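You operate a simulated robot arm through the tools that you are given. There is no shell and no other tool. Be economical: measure what you need, move in short steps, check, and stop when the job is done.

Carry out the task below with a simulated robot arm. There is one attempt and no reset: what you move stays moved.

TASK
Push the pad fixture clamp shut.

It is judged by the outcome, as a careful person would: the job done as asked, and still so three seconds after it is handed in. It fails if anything else is knocked over, pushed out of place, dropped, spilled or broken.

THE ROBOT
A 6-joint arm with a two-finger parallel gripper on a trunk, on a base that drives. Base frame: it is fixed to the floor where the robot stands at the start and does not move with it; the origin is under the middle of the robot, x ahead of it, y to its left, z up. Readings come in m, rad, newtons and seconds.
Its first joint turns from -2.897 to 2.897 rad. Places, roughly: pad fixture clamp [0.5, 0, 1]. Payload 4.1 kg.
Tool frame: the origin (TCP) lies between the finger pads and is the grasp point; the fingertips stand 0.023 m ahead of it; z points along the fingers, y is the line along which they close. Largest opening 0.094 m; finger width 0.038, thickness 0.01; the body of the gripper, 0.054 by 0.096 m, starts 0.039 m behind the TCP.
Orientation is that of the tool frame in the base frame, as a unit quaternion [w, x, y, z]. With the fingers straight down and closing along the base's y, the tool's x points along the base's -x, its y along +y and its z along -z.

THE INTERFACE
- The arm moves only by the tool nudge_tool. Its argument "steps" is a list of rows, each a list of 7 numbers: the closure, from 0 (fully open) to 1 (shut), then the shift along the base's x, y, z in units of 250 mm (1.0 is 250 mm), then the turn, a rotation vector about the base's x, y, z in units of 120 degrees (1.0 is 120 degrees). In form: [[hand, dx, dy, dz, ax, ay, az], ...]. A call has 1 to 20 rows; each row is the pose to reach, as a shift and turn from the pose commanded when the call began. A call with a number of a shift or a turn outside -1 to 1 is refused whole. A row lasts 0.2 s, in which the tool goes at most 0.05 m and 0.15 rad; a call with a longer step from one row to the next is refused whole, and so is a gripper value outside its range. Where a pose cannot be reached the arm comes as near as it can. A force on the tool above 40 N (or 10 N above the force at the start of the call, whichever is more), or a blocked arm, ends the call early, and 0.2 s more pass. The fingers move at their own pace (about 0.045 m/s each) and stop on an object; they squeeze with about 27 N. The grip force told is the motor's: it shows also when the fingers shut on nothing. Time passes only in rows, and 0.2 s behind the last, so rows that repeat a pose let the fingers close. It gives the time, the measured TCP pose, the force on the tool (base axes), the opening and the grip force at its end, in the units of the frame above (readings bear some noise), and new pictures: "pictures" is both (left out), scene, wrist or none.
- Cameras (640 x 400 px; columns grow to the right, rows downward): "scene" is now at [0.0191, 0.1351, 1.4934]; the picture's right is [-0.35, -0.94, 0.00], its down [-0.59, 0.22, -0.77] and it looks along [0.73, -0.27, -0.63] (base axes); focal length 279 px, centre (320, 200). "wrist" rides on the gripper at [0.086, 0.016, -0.074] in the tool frame; the picture's right is [-0.18, 0.98, 0.00], its down [-0.58, -0.11, -0.81] and it looks along [-0.79, -0.15, 0.59] (tool axes); focal length 243 px, centre (320, 200). There is no depth. A picture from a camera that has moved, and an enlarged one, comes with that camera's place and axes in the base frame and with its lens.
- slide_trunk(by): slides the trunk up (or, below 0, down) by that many m; the arm and the scene camera ride with it, the base frame stays. It gives what a move gives, with no picture.
- steer(legs): drives the robot by 1 to 6 legs, each [ahead, turn to the left] in m and rad, along the robot's own axes; the way and the turn of a leg run together, so that a leg with both is an arc; at most 1.5 m and 3.142 rad a leg. The arm and the cameras ride along, it lands a little off, and it stops where it bumps. It gives what a move gives, and a new picture of the scene camera.
- pan_tilt(pan, tilt): turns the head with the scene camera to pan (to the left, within 2.705 rad either way) and tilt (down, from -0.506 to 1.204), counted from straight ahead of the robot. It gives what a move gives, and a new picture of the scene camera.
- enlarge(camera, box): a new picture of the part [left, top, right, bottom] of that camera's present view, enlarged. It takes no simulated time.
- hand_in(): hands the job in; it is judged then, once.

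Go step by step. Nothing tells you exact positions but the pictures and the camera data: compare them with the known pose of the tool, close in by small moves and look again before you grip or let go. The budget is 120 turns and 170 pictures, counting those below and the enlarged ones. Unless the task says otherwise, let go and move clear before handing in, and close with one line.

The tools are called as name(argument=value, ...) on one line, values as JSON. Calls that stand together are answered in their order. nudge_tool: Moves the arm, as the interface text tells. Its arguments: {"type":"object","properties":{"steps":{"type":"array","items":{"type":"array","items":{"type":"number"}}},"pictures":{"type":"string","enum":["both","scene","wrist","none"]}},"required":["steps"]} The other tools are called the same way: slide_trunk (by) slides the trunk up or down; steer (legs) drives the base; pan_tilt (pan, tilt) turns the head that bears the scene camera; enlarge (camera, box) takes an enlarged picture of a part of a camera's view; hand_in () hands the job in.

At the start:

```text
time: 0.0
position: [0.4327, -0.0921, 1.1579]
orientation: [0.0, 0.0, 1.0, -0.001]
force: [0.0, 0.5, 0.4]
finger_gap: 0.094
gripper_force: 0.0
trunk travel left (down, up): [-0.45, 0.14]
robot x, y, heading: [-0.0037, -0.0025, -0.001]
head pan, tilt: [-0.354, 0.684]
```

scene: 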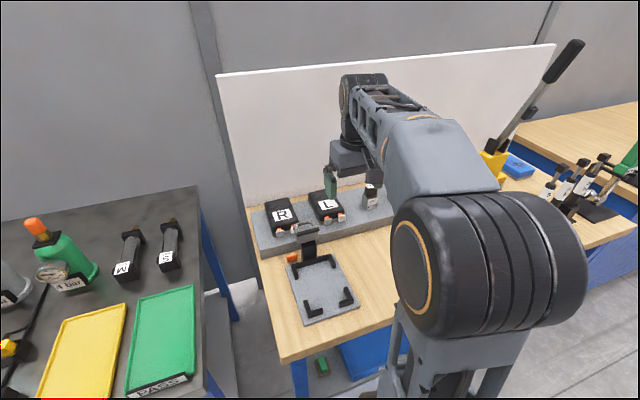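
wrist: 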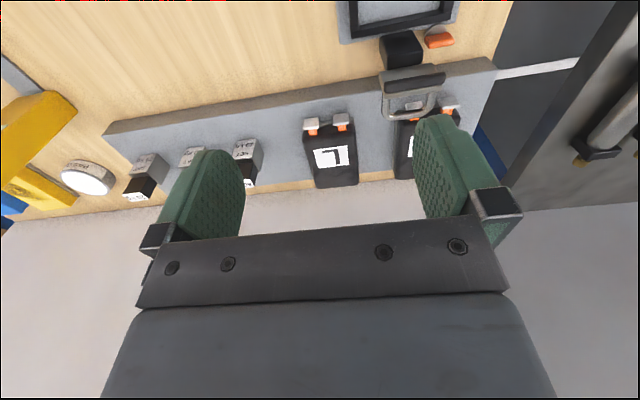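

I see a flat plate fixture with corner stops and what looks like an upright toggle clamp at its far end, near the L/R blocks. I'll enlarge both views to understand it.

enlarge(camera="scene", box=[240, 170, 400, 340])

enlarge(camera="wrist", box=[300, 0, 520, 140])

```text
2.35 times, centred on (320, 255) of scene
camera zoom: at [0.0191, 0.1351, 1.4934], right [-0.35, -0.94, 0.0], down [-0.59, 0.22, -0.77], along [0.73, -0.27, -0.63], focal length 656 px, centre (320, 71)
```

zoom: 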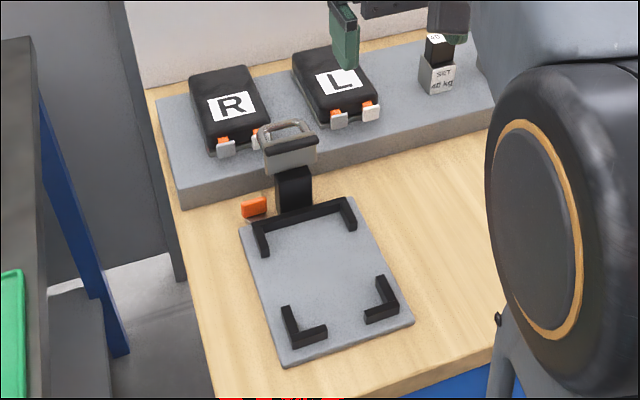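

```text
2.86 times, centred on (410, 70) of wrist
camera zoom: at [0.3481, -0.0759, 1.23], right [0.18, 0.98, 0.0], down [0.58, -0.11, 0.81], along [0.79, -0.15, -0.59], focal length 693 px, centre (63, 571)
```

zoom: 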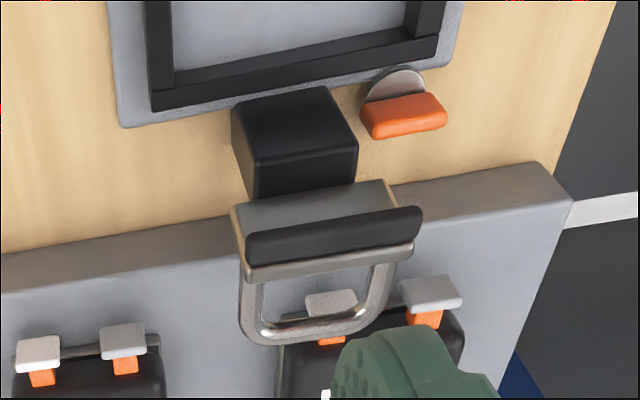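

The clamp is at about (0.49, -0.01, 0.98): a block post with a jaw and a bail standing open, and an orange tab to one side. Before touching it, I'll yaw the tool and move left to get a side view.

nudge_tool(steps=[[0, 0.02, 0.065, 0.01, 0, 0, -0.068], [0, 0.04, 0.13, 0.02, 0, 0, -0.136], [0, 0.06, 0.195, 0.03, 0, 0, -0.204], [0, 0.08, 0.26, 0.04, 0, 0, -0.272], [0, 0.1, 0.325, 0.05, 0, 0, -0.34], [0, 0.12, 0.39, 0.05, 0, 0, -0.408], [0, 0.14, 0.455, 0.05, 0, 0, -0.476], [0, 0.16, 0.52, 0.05, 0, 0, -0.544], [0, 0.18, 0.585, 0.05, 0, 0, -0.612], [0, 0.2, 0.65, 0.05, 0, 0, -0.68], [0, 0.22, 0.72, 0.05, 0, 0, -0.75], [0, 0.22, 0.72, 0.05, 0, 0, -0.75]])

```text
time: 2.6
position: [0.4881, 0.0891, 1.1717]
orientation: [0.0, 0.708, 0.707, -0.001]
force: [0.6, 0.1, -0.3]
finger_gap: 0.0942
gripper_force: 0.1
trunk travel left (down, up): [-0.45, 0.14]
robot x, y, heading: [0.0003, 0.0021, 0.002]
head pan, tilt: [-0.354, 0.684]
camera scene: at [0.0192, 0.1353, 1.4934], right [-0.35, -0.94, 0.0], down [-0.59, 0.22, -0.77], along [0.73, -0.27, -0.63], focal length 279 px, centre (320, 200)
camera wrist: at [0.506, 0.1749, 1.2439], right [0.98, -0.19, 0.0], down [-0.11, -0.58, 0.81], along [-0.15, -0.79, -0.59], focal length 243 px, centre (320, 200)
```

scene: 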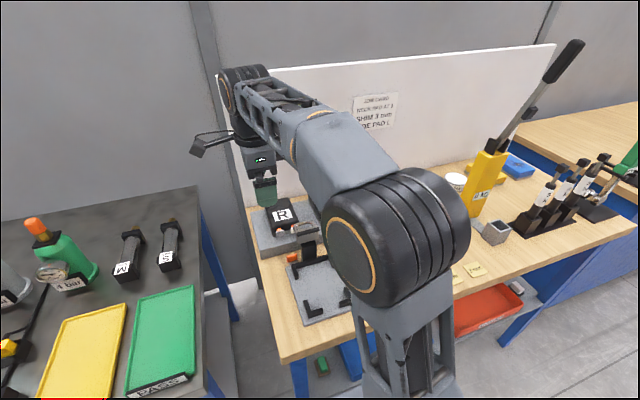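
wrist: 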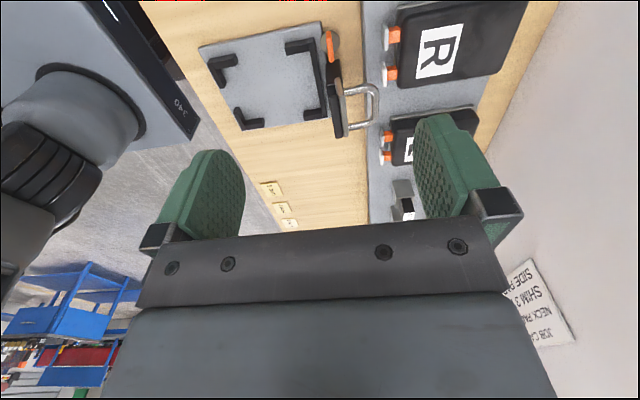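

enlarge(camera="wrist", box=[260, 10, 420, 150])

enlarge(camera="scene", box=[240, 200, 360, 320])

```text
2.86 times, centred on (340, 80) of wrist
camera zoom: at [0.506, 0.1749, 1.2439], right [0.98, -0.19, 0.0], down [-0.11, -0.58, 0.81], along [-0.15, -0.79, -0.59], focal length 693 px, centre (263, 543)
```

zoom: 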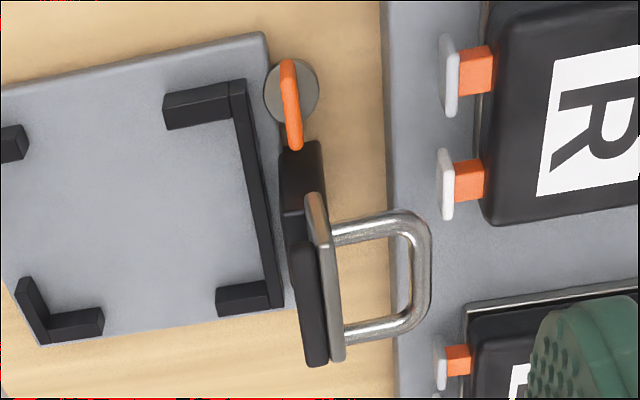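

```text
3.33 times, centred on (300, 260) of scene
camera zoom: at [0.0192, 0.1353, 1.4934], right [-0.35, -0.94, 0.0], down [-0.59, 0.22, -0.77], along [0.73, -0.27, -0.63], focal length 929 px, centre (387, 0)
```

zoom: 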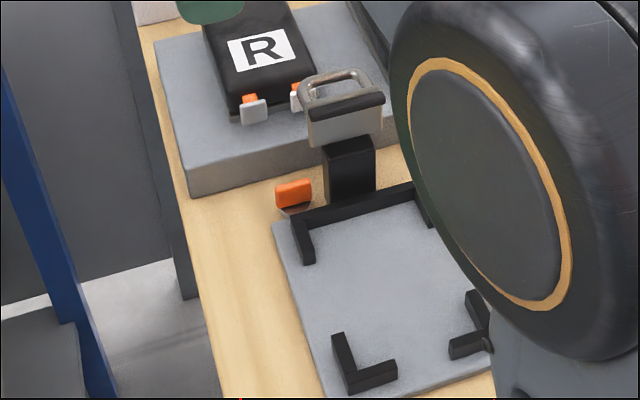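

The jaw plate (with a rubber strip on its -x face and a D handle on its +x side) stands upright on the post and should swing down towards -x over the fixture. I want a flatter side profile, so I'll back off left, lower the tool and tilt it.

nudge_tool(steps=[[0, 0, 0.05, -0.07, -0.045, 0, 0], [0, 0, 0.1, -0.15, -0.09, 0, 0], [0, 0, 0.15, -0.22, -0.135, 0, 0], [0, 0, 0.2, -0.29, -0.18, 0, 0], [0, 0, 0.22, -0.36, -0.225, 0, 0], [0, 0, 0.22, -0.436, -0.267, 0, 0], [0, 0, 0.22, -0.436, -0.267, 0, 0]], pictures="wrist")

```text
time: 4.2
position: [0.4894, 0.1425, 1.0581]
orientation: [0.195, 0.68, 0.679, -0.195]
force: [0.6, -0.5, 0.3]
finger_gap: 0.0939
gripper_force: 0.1
trunk travel left (down, up): [-0.45, 0.14]
robot x, y, heading: [0.0, -0.0019, 0.004]
head pan, tilt: [-0.354, 0.684]
camera wrist: at [0.506, 0.2549, 1.0746], right [0.98, -0.16, 0.1], down [-0.11, -0.06, 0.99], along [-0.15, -0.99, -0.08], focal length 243 px, centre (320, 200)
```

wrist: 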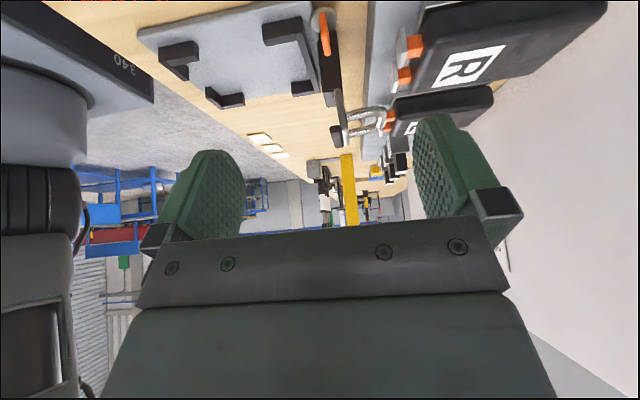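

enlarge(camera="wrist", box=[280, 0, 440, 160])

```text
2.50 times, centred on (360, 80) of wrist
camera zoom: at [0.506, 0.2549, 1.0746], right [0.98, -0.16, 0.1], down [-0.11, -0.06, 0.99], along [-0.15, -0.99, -0.08], focal length 606 px, centre (220, 500)
```

zoom: 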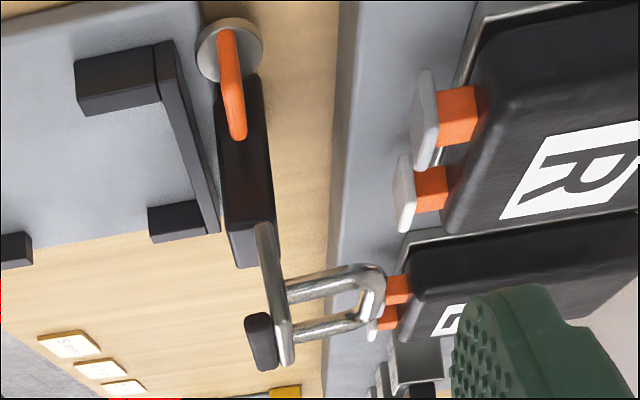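

The jaw plate spans about z 0.95–0.988 at x≈0.505, y -0.04..0.02, hinged at its bottom, with the D handle at z≈0.97 reaching to x≈0.54. I'll straighten the tool, close the fingers and hover just behind and above the plate.

nudge_tool(steps=[[1, 0.03, 0, 0.06, 0.045, 0, 0], [1, 0.06, -0.05, 0.12, 0.09, 0, 0], [1, 0.1, -0.15, 0.15, 0.135, 0, 0], [1, 0.14, -0.27, 0.15, 0.18, 0, 0], [1, 0.17, -0.39, 0.12, 0.225, 0, 0], [1, 0.17, -0.5, 0.06, 0.267, 0, 0], [1, 0.17, -0.61, 0, 0.267, 0, 0], [1, 0.17, -0.61, 0, 0.267, 0, 0]])

```text
time: 6.0
position: [0.5308, -0.0101, 1.0621]
orientation: [0.0, 0.707, 0.707, 0.0]
force: [0.8, 0.5, -0.6]
finger_gap: 0.0001
gripper_force: 27.3
trunk travel left (down, up): [-0.45, 0.14]
robot x, y, heading: [-0.0021, -0.0031, -0.004]
head pan, tilt: [-0.354, 0.684]
camera scene: at [0.0192, 0.135, 1.4934], right [-0.35, -0.94, 0.0], down [-0.59, 0.22, -0.77], along [0.73, -0.27, -0.63], focal length 279 px, centre (320, 200)
camera wrist: at [0.5488, 0.0768, 1.1353], right [0.98, -0.18, 0.0], down [-0.11, -0.58, 0.81], along [-0.15, -0.79, -0.59], focal length 243 px, centre (320, 200)
```

scene: 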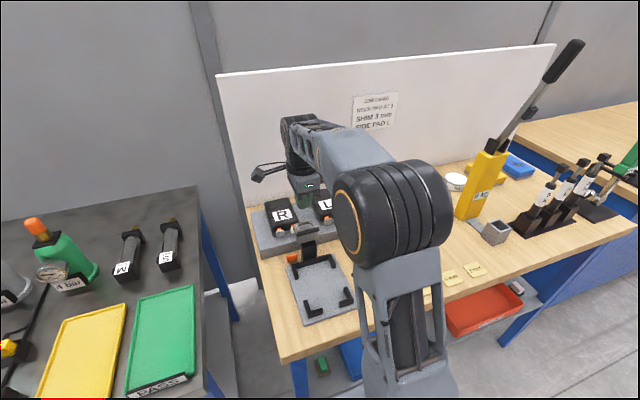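
wrist: 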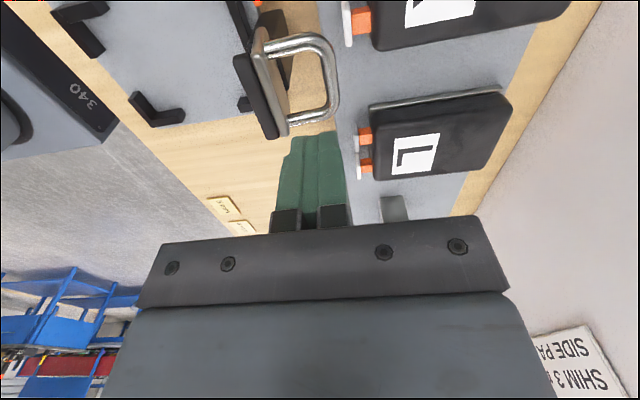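

Fingertips hover behind the plate as planned, and the estimates agree. I'll descend so that the tips are at about z=0.984, just above the handle.

nudge_tool(steps=[[1, 0, 0.02, -0.1, 0, 0, 0], [1, 0, 0.02, -0.18, 0, 0, 0], [1, 0, 0.02, -0.22, 0, 0, 0], [1, 0, 0.02, -0.22, 0, 0, 0]])

enlarge(camera="scene", box=[240, 180, 360, 300])

```text
time: 7.0
position: [0.5301, -0.0016, 1.0073]
orientation: [0.0, 0.707, 0.707, 0.0]
force: [-0.3, 0.4, -0.1]
finger_gap: 0.0001
gripper_force: 26.7
trunk travel left (down, up): [-0.45, 0.14]
robot x, y, heading: [0.0013, -0.001, -0.003]
head pan, tilt: [-0.354, 0.684]
camera scene: at [0.0191, 0.1351, 1.4934], right [-0.35, -0.94, 0.0], down [-0.59, 0.22, -0.77], along [0.73, -0.27, -0.63], focal length 279 px, centre (320, 200)
camera wrist: at [0.5474, 0.0831, 1.0797], right [0.98, -0.18, 0.0], down [-0.11, -0.58, 0.81], along [-0.15, -0.79, -0.59], focal length 243 px, centre (320, 200)
```

scene: 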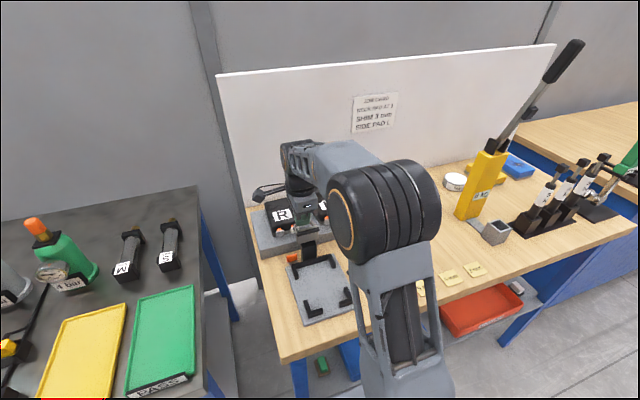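
wrist: 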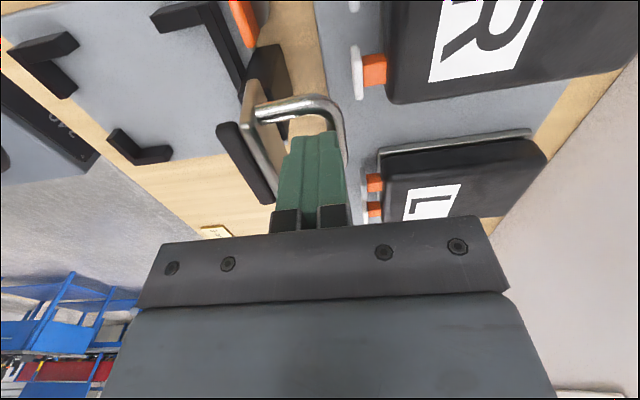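

```text
3.33 times, centred on (300, 240) of scene
camera zoom: at [0.0191, 0.1351, 1.4934], right [-0.35, -0.94, 0.0], down [-0.59, 0.22, -0.77], along [0.73, -0.27, -0.63], focal length 929 px, centre (387, 67)
```

zoom: 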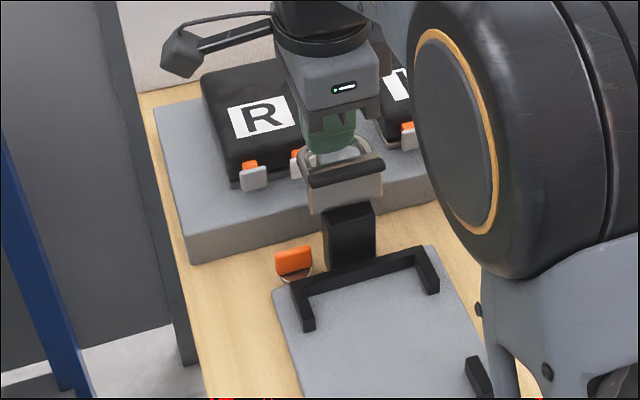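

No contact yet, and the tips are just behind the plate above the handle. I'll push slowly towards -x.

nudge_tool(steps=[[1, -0.025, 0, 0, 0, 0, 0], [1, -0.05, 0, 0, 0, 0, 0], [1, -0.07, 0, 0, 0, 0, 0], [1, -0.09, 0, 0, 0, 0, 0], [1, -0.11, 0, 0, 0, 0, 0], [1, -0.13, 0, 0, 0, 0, 0], [1, -0.13, 0, 0, 0, 0, 0]])

enlarge(camera="scene", box=[240, 180, 360, 300])

```text
time: 8.6
position: [0.498, -0.0059, 1.0052]
orientation: [0.0, 0.708, 0.706, 0.0]
force: [1.5, -3.1, -1.4]
finger_gap: 0.0
gripper_force: 26.7
trunk travel left (down, up): [-0.45, 0.14]
robot x, y, heading: [0.0014, 0.0024, 0.001]
head pan, tilt: [-0.354, 0.684]
camera scene: at [0.0194, 0.1347, 1.4934], right [-0.35, -0.94, 0.0], down [-0.59, 0.22, -0.77], along [0.73, -0.27, -0.63], focal length 279 px, centre (320, 200)
camera wrist: at [0.5157, 0.0814, 1.0774], right [0.98, -0.19, 0.0], down [-0.11, -0.58, 0.81], along [-0.15, -0.79, -0.59], focal length 243 px, centre (320, 200)
```

scene: 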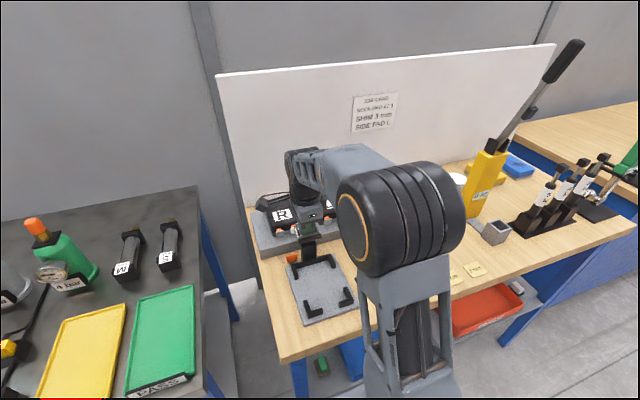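
wrist: 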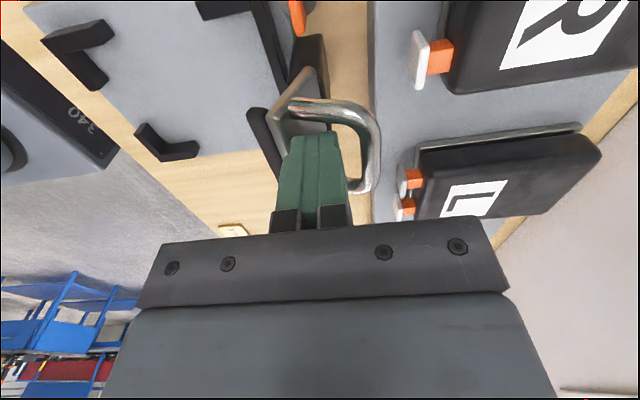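

```text
3.33 times, centred on (300, 240) of scene
camera zoom: at [0.0194, 0.1347, 1.4934], right [-0.35, -0.94, 0.0], down [-0.59, 0.22, -0.77], along [0.73, -0.27, -0.63], focal length 929 px, centre (387, 67)
```

zoom: 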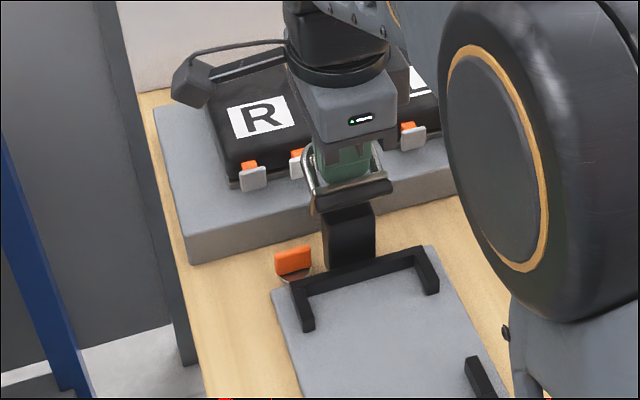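

The jaw is rotating easily. Now I'll lift out to see whether it holds, then push the handle from behind.

nudge_tool(steps=[[1, 0.02, 0, 0.06, 0, 0, 0], [1, 0.04, 0, 0.18, 0, 0, 0], [1, 0.12, 0, 0.24, 0, 0, 0], [1, 0.2, 0, 0.24, 0, 0, 0], [1, 0.2, 0, 0.24, 0, 0, 0]])

enlarge(camera="scene", box=[240, 180, 360, 300])

```text
time: 9.8
position: [0.5472, -0.004, 1.067]
orientation: [0.0, 0.706, 0.708, -0.001]
force: [1.3, 0.8, -0.6]
finger_gap: 0.0
gripper_force: 27.1
trunk travel left (down, up): [-0.45, 0.14]
robot x, y, heading: [0.001, -0.0004, -0.001]
head pan, tilt: [-0.354, 0.684]
camera scene: at [0.0193, 0.1351, 1.4934], right [-0.35, -0.94, 0.0], down [-0.59, 0.22, -0.77], along [0.73, -0.27, -0.63], focal length 279 px, centre (320, 200)
camera wrist: at [0.5648, 0.0818, 1.1404], right [0.98, -0.18, 0.0], down [-0.11, -0.58, 0.81], along [-0.15, -0.79, -0.59], focal length 243 px, centre (320, 200)
```

scene: 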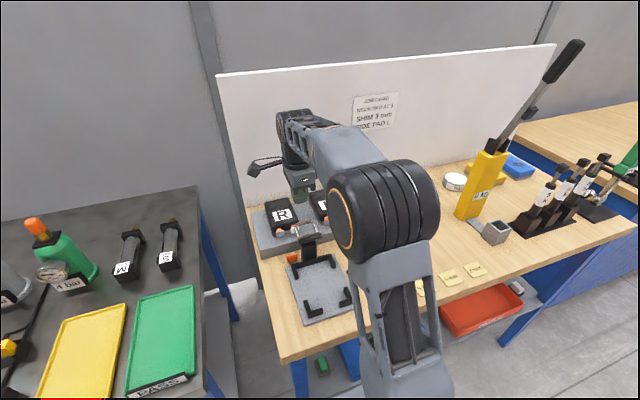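
wrist: 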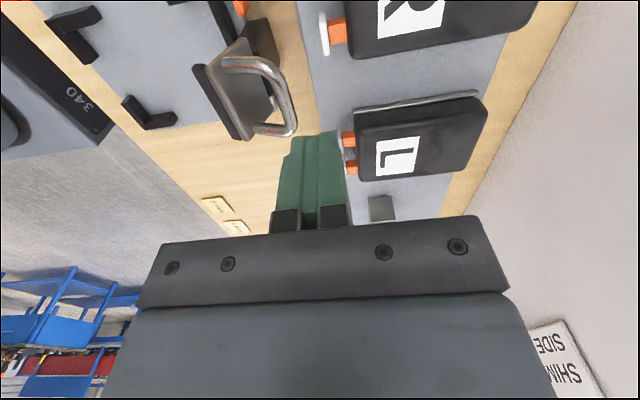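

```text
3.33 times, centred on (300, 240) of scene
camera zoom: at [0.0193, 0.1351, 1.4934], right [-0.35, -0.94, 0.0], down [-0.59, 0.22, -0.77], along [0.73, -0.27, -0.63], focal length 929 px, centre (387, 67)
```

zoom: 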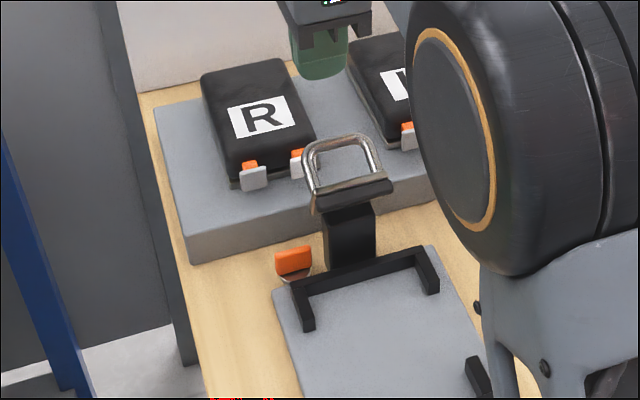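

It holds its angle. The handle end now rises to about (0.526, z 0.99). I'll descend behind it and push -x.

nudge_tool(steps=[[1, 0, -0.04, -0.12, 0, 0, 0], [1, 0, -0.04, -0.2, 0, 0, 0], [1, 0, -0.04, -0.245, 0, 0, 0], [1, -0.03, -0.04, -0.245, 0, 0, 0], [1, -0.06, -0.04, -0.245, 0, 0, 0], [1, -0.09, -0.04, -0.245, 0, 0, 0], [1, -0.12, -0.04, -0.245, 0, 0, 0], [1, -0.15, -0.04, -0.245, 0, 0, 0], [1, -0.15, -0.04, -0.245, 0, 0, 0]])

enlarge(camera="scene", box=[240, 180, 360, 300])

```text
time: 11.8
position: [0.5115, -0.0136, 1.0068]
orientation: [0.0, 0.707, 0.707, 0.001]
force: [0.7, -1.7, 13.4]
finger_gap: 0.0002
gripper_force: 26.1
trunk travel left (down, up): [-0.45, 0.14]
robot x, y, heading: [0.002, -0.0027, -0.002]
head pan, tilt: [-0.354, 0.684]
camera scene: at [0.0183, 0.1349, 1.4936], right [-0.35, -0.94, 0.0], down [-0.59, 0.22, -0.78], along [0.73, -0.27, -0.63], focal length 279 px, centre (320, 200)
camera wrist: at [0.5289, 0.0718, 1.0785], right [0.98, -0.19, 0.0], down [-0.11, -0.58, 0.81], along [-0.15, -0.79, -0.59], focal length 243 px, centre (320, 200)
```

scene: 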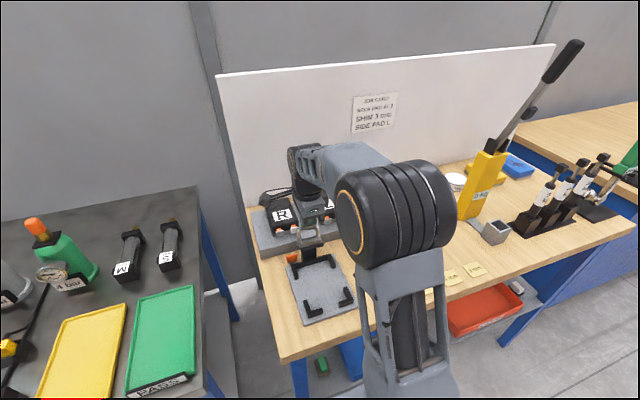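
wrist: 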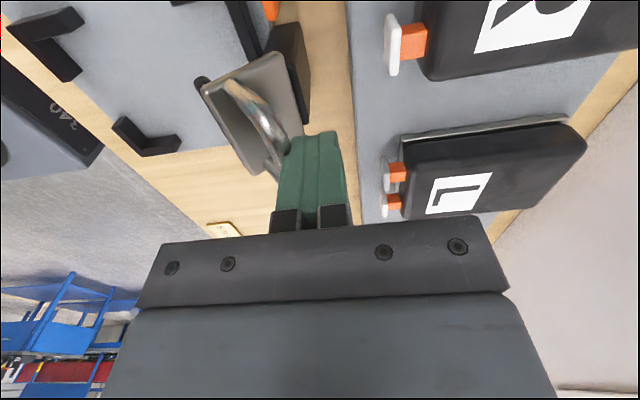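

```text
3.33 times, centred on (300, 240) of scene
camera zoom: at [0.0183, 0.1349, 1.4936], right [-0.35, -0.94, 0.0], down [-0.59, 0.22, -0.78], along [0.73, -0.27, -0.63], focal length 929 px, centre (387, 67)
```

zoom: 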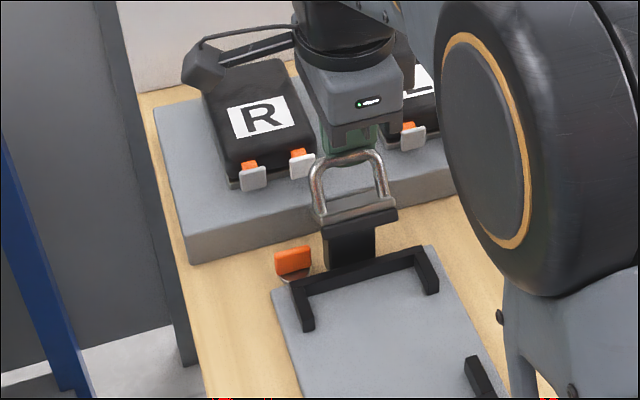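

The jaw is now about two-thirds down and the handle is nearly upright. I'll keep pushing -x, raising slightly.

nudge_tool(steps=[[1, -0.02, 0, 0.02, 0, 0, 0], [1, -0.04, 0, 0.02, 0, 0, 0], [1, -0.06, 0, 0.02, 0, 0, 0], [1, -0.08, 0, 0.02, 0, 0, 0], [1, -0.1, 0, 0.02, 0, 0, 0], [1, -0.1, 0, 0.02, 0, 0, 0]])

enlarge(camera="scene", box=[240, 180, 360, 300])

```text
time: 13.2
position: [0.4844, -0.0132, 1.0085]
orientation: [-0.001, 0.707, 0.707, -0.001]
force: [-0.2, -0.1, -0.8]
finger_gap: 0.0
gripper_force: 27.7
trunk travel left (down, up): [-0.45, 0.14]
robot x, y, heading: [-0.0015, -0.0007, 0.001]
head pan, tilt: [-0.354, 0.684]
camera scene: at [0.0191, 0.1351, 1.4934], right [-0.35, -0.94, 0.0], down [-0.59, 0.22, -0.77], along [0.73, -0.27, -0.63], focal length 279 px, centre (320, 200)
camera wrist: at [0.5031, 0.0715, 1.0822], right [0.98, -0.18, 0.0], down [-0.11, -0.58, 0.81], along [-0.15, -0.79, -0.59], focal length 243 px, centre (320, 200)
```

scene: 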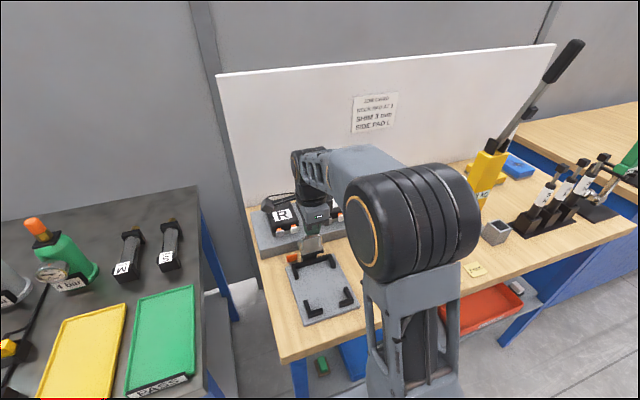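
wrist: 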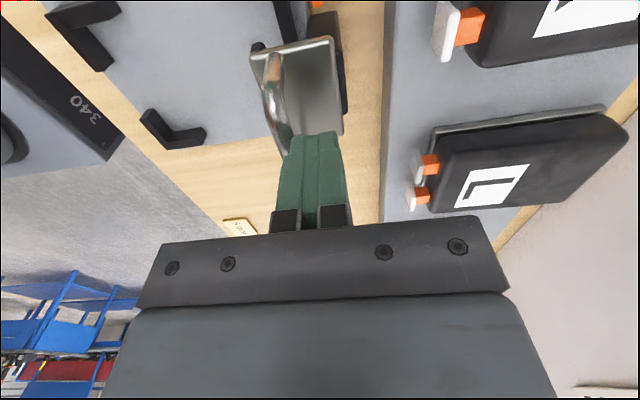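

```text
3.33 times, centred on (300, 240) of scene
camera zoom: at [0.0191, 0.1351, 1.4934], right [-0.35, -0.94, 0.0], down [-0.59, 0.22, -0.77], along [0.73, -0.27, -0.63], focal length 929 px, centre (387, 67)
```

zoom: 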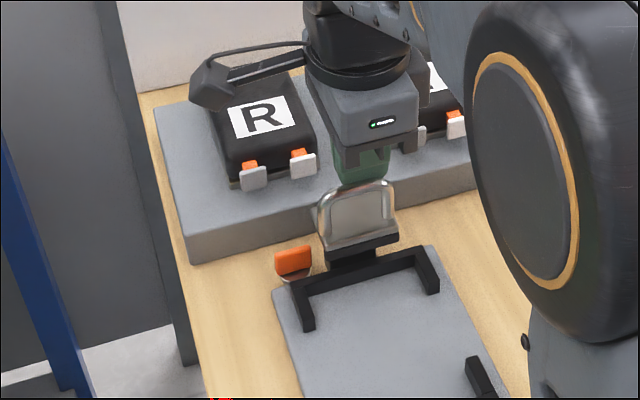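

Nearly closed with little resistance, so I'll continue until it stops.

nudge_tool(steps=[[1, -0.02, 0, 0, 0, 0, 0], [1, -0.04, 0, 0, 0, 0, 0], [1, -0.06, 0, 0, 0, 0, 0], [1, -0.08, 0, 0, 0, 0, 0], [1, -0.08, 0, 0, 0, 0, 0]])

enlarge(camera="scene", box=[240, 180, 360, 300])

enlarge(camera="wrist", box=[200, 0, 400, 150])

```text
time: 13.9
position: [0.4831, -0.0148, 1.0098]
orientation: [0.007, 0.708, 0.706, 0.006]
force: [20.1, 0.4, -11.4]
finger_gap: 0.0001
gripper_force: 26.9
trunk travel left (down, up): [-0.45, 0.14]
robot x, y, heading: [-0.0029, -0.003, 0.006]
head pan, tilt: [-0.354, 0.684]
stopped in row 3: the force on the tool passed its limit (the readings are from after the stop); the commanded pose is now the measured one
camera scene: at [0.024, 0.1351, 1.493], right [-0.35, -0.94, 0.0], down [-0.6, 0.22, -0.77], along [0.72, -0.27, -0.63], focal length 279 px, centre (320, 200)
camera wrist: at [0.4988, 0.0716, 1.0824], right [0.98, -0.19, 0.02], down [-0.12, -0.58, 0.8], along [-0.14, -0.79, -0.59], focal length 243 px, centre (320, 200)
```

scene: 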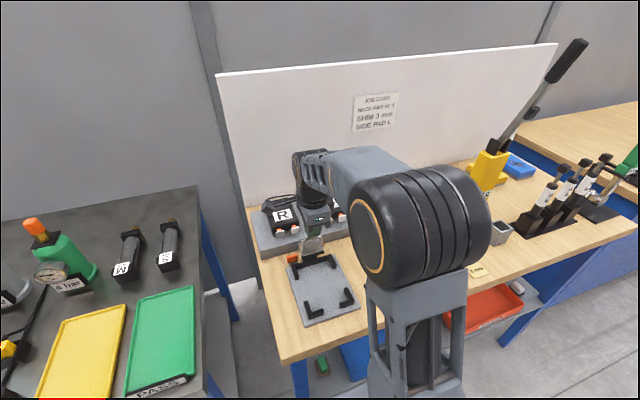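
wrist: 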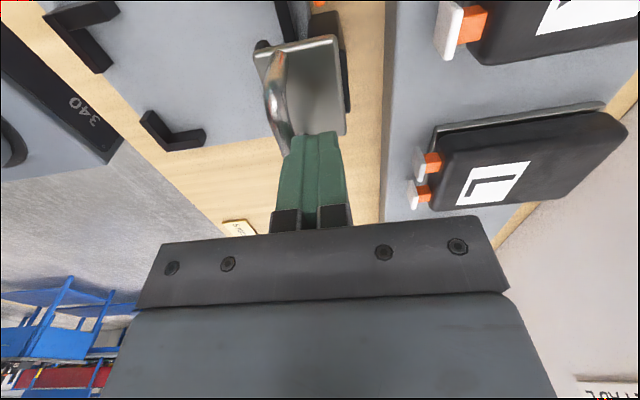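

```text
3.33 times, centred on (300, 240) of scene
camera zoom: at [0.024, 0.1351, 1.493], right [-0.35, -0.94, 0.0], down [-0.6, 0.22, -0.77], along [0.72, -0.27, -0.63], focal length 929 px, centre (387, 67)
```

zoom: 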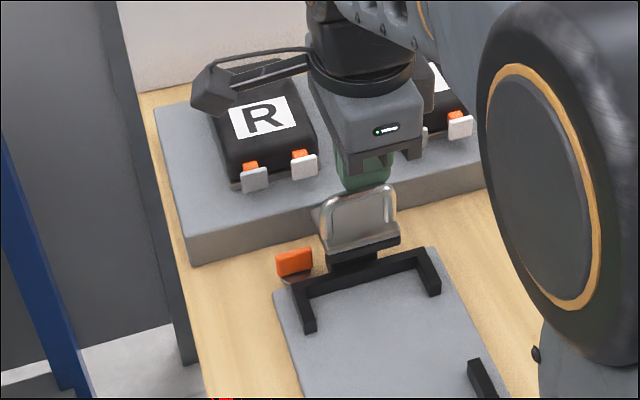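

```text
2.67 times, centred on (300, 75) of wrist
camera zoom: at [0.4988, 0.0716, 1.0824], right [0.98, -0.19, 0.02], down [-0.12, -0.58, 0.8], along [-0.14, -0.79, -0.59], focal length 647 px, centre (373, 533)
```

zoom: 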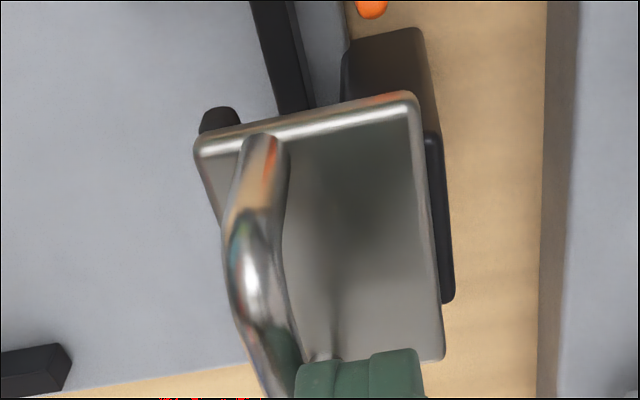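

It hit a firm stop with the plate about level. I'll lift off and take the side view to check that it is fully shut and stays so.

nudge_tool(steps=[[1, 0.06, 0, 0, 0, 0, 0], [1, 0.06, 0, 0.12, 0, 0, 0], [1, 0.06, 0.1, 0.22, 0, 0, 0], [1, 0.04, 0.25, 0.26, 0, 0, 0], [0.6, 0.03, 0.4, 0.26, 0, 0, 0], [0.2, 0.03, 0.52, 0.26, -0.045, 0, 0], [0, 0.03, 0.62, 0.24, -0.09, 0, 0], [0, 0.03, 0.62, 0.22, -0.135, 0, 0], [0, 0.03, 0.62, 0.2, -0.18, 0, 0], [0, 0.03, 0.62, 0.2, -0.225, 0, 0], [0, 0.03, 0.62, 0.2, -0.267, 0, 0], [0, 0.03, 0.62, 0.2, -0.267, 0, 0]])

enlarge(camera="wrist", box=[260, 0, 440, 160])

enlarge(camera="scene", box=[240, 180, 360, 300])

```text
time: 16.5
position: [0.4867, 0.1402, 1.0606]
orientation: [0.201, 0.679, 0.68, -0.19]
force: [-0.4, -0.7, 0.8]
finger_gap: 0.094
gripper_force: 0.0
trunk travel left (down, up): [-0.45, 0.14]
robot x, y, heading: [0.0024, -0.0024, 0.001]
head pan, tilt: [-0.354, 0.684]
camera scene: at [0.0197, 0.1353, 1.4934], right [-0.35, -0.94, 0.0], down [-0.59, 0.22, -0.77], along [0.73, -0.27, -0.63], focal length 279 px, centre (320, 200)
camera wrist: at [0.5027, 0.2528, 1.0757], right [0.98, -0.15, 0.11], down [-0.12, -0.06, 0.99], along [-0.14, -0.99, -0.08], focal length 243 px, centre (320, 200)
```

scene: 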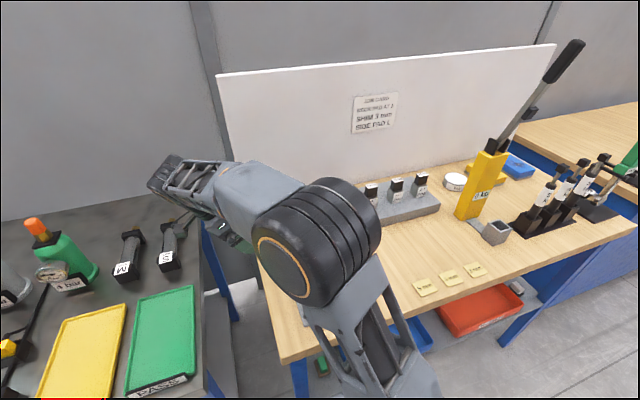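
wrist: 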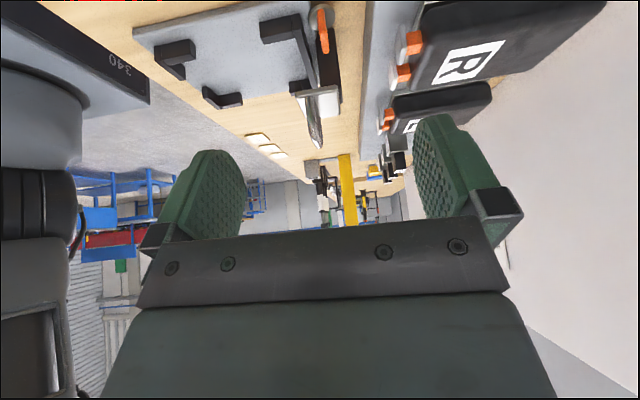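

```text
2.50 times, centred on (350, 80) of wrist
camera zoom: at [0.5027, 0.2528, 1.0757], right [0.98, -0.15, 0.11], down [-0.12, -0.06, 0.99], along [-0.14, -0.99, -0.08], focal length 606 px, centre (245, 500)
```

zoom: 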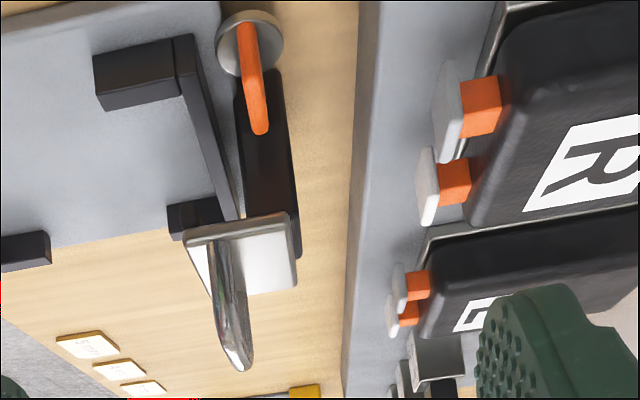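

```text
3.33 times, centred on (300, 240) of scene
camera zoom: at [0.0197, 0.1353, 1.4934], right [-0.35, -0.94, 0.0], down [-0.59, 0.22, -0.77], along [0.73, -0.27, -0.63], focal length 929 px, centre (387, 67)
```

zoom: 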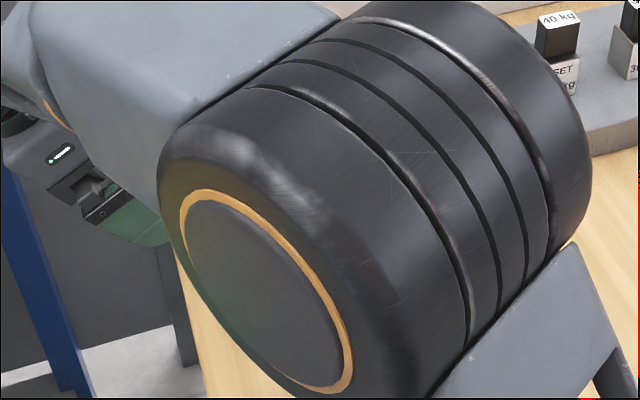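

The side view shows the jaw plate lying level, flush on the post with the pad strip down. It has stayed there untouched after taking over 40 N against its stop, nothing else has moved, and the tool is clear, so I'm handing in.

hand_in()

```text
The job is handed in.
```

The pad fixture clamp is pushed shut: its jaw lies level against its stop and stayed there after I let go, with nothing else disturbed and the arm clear.
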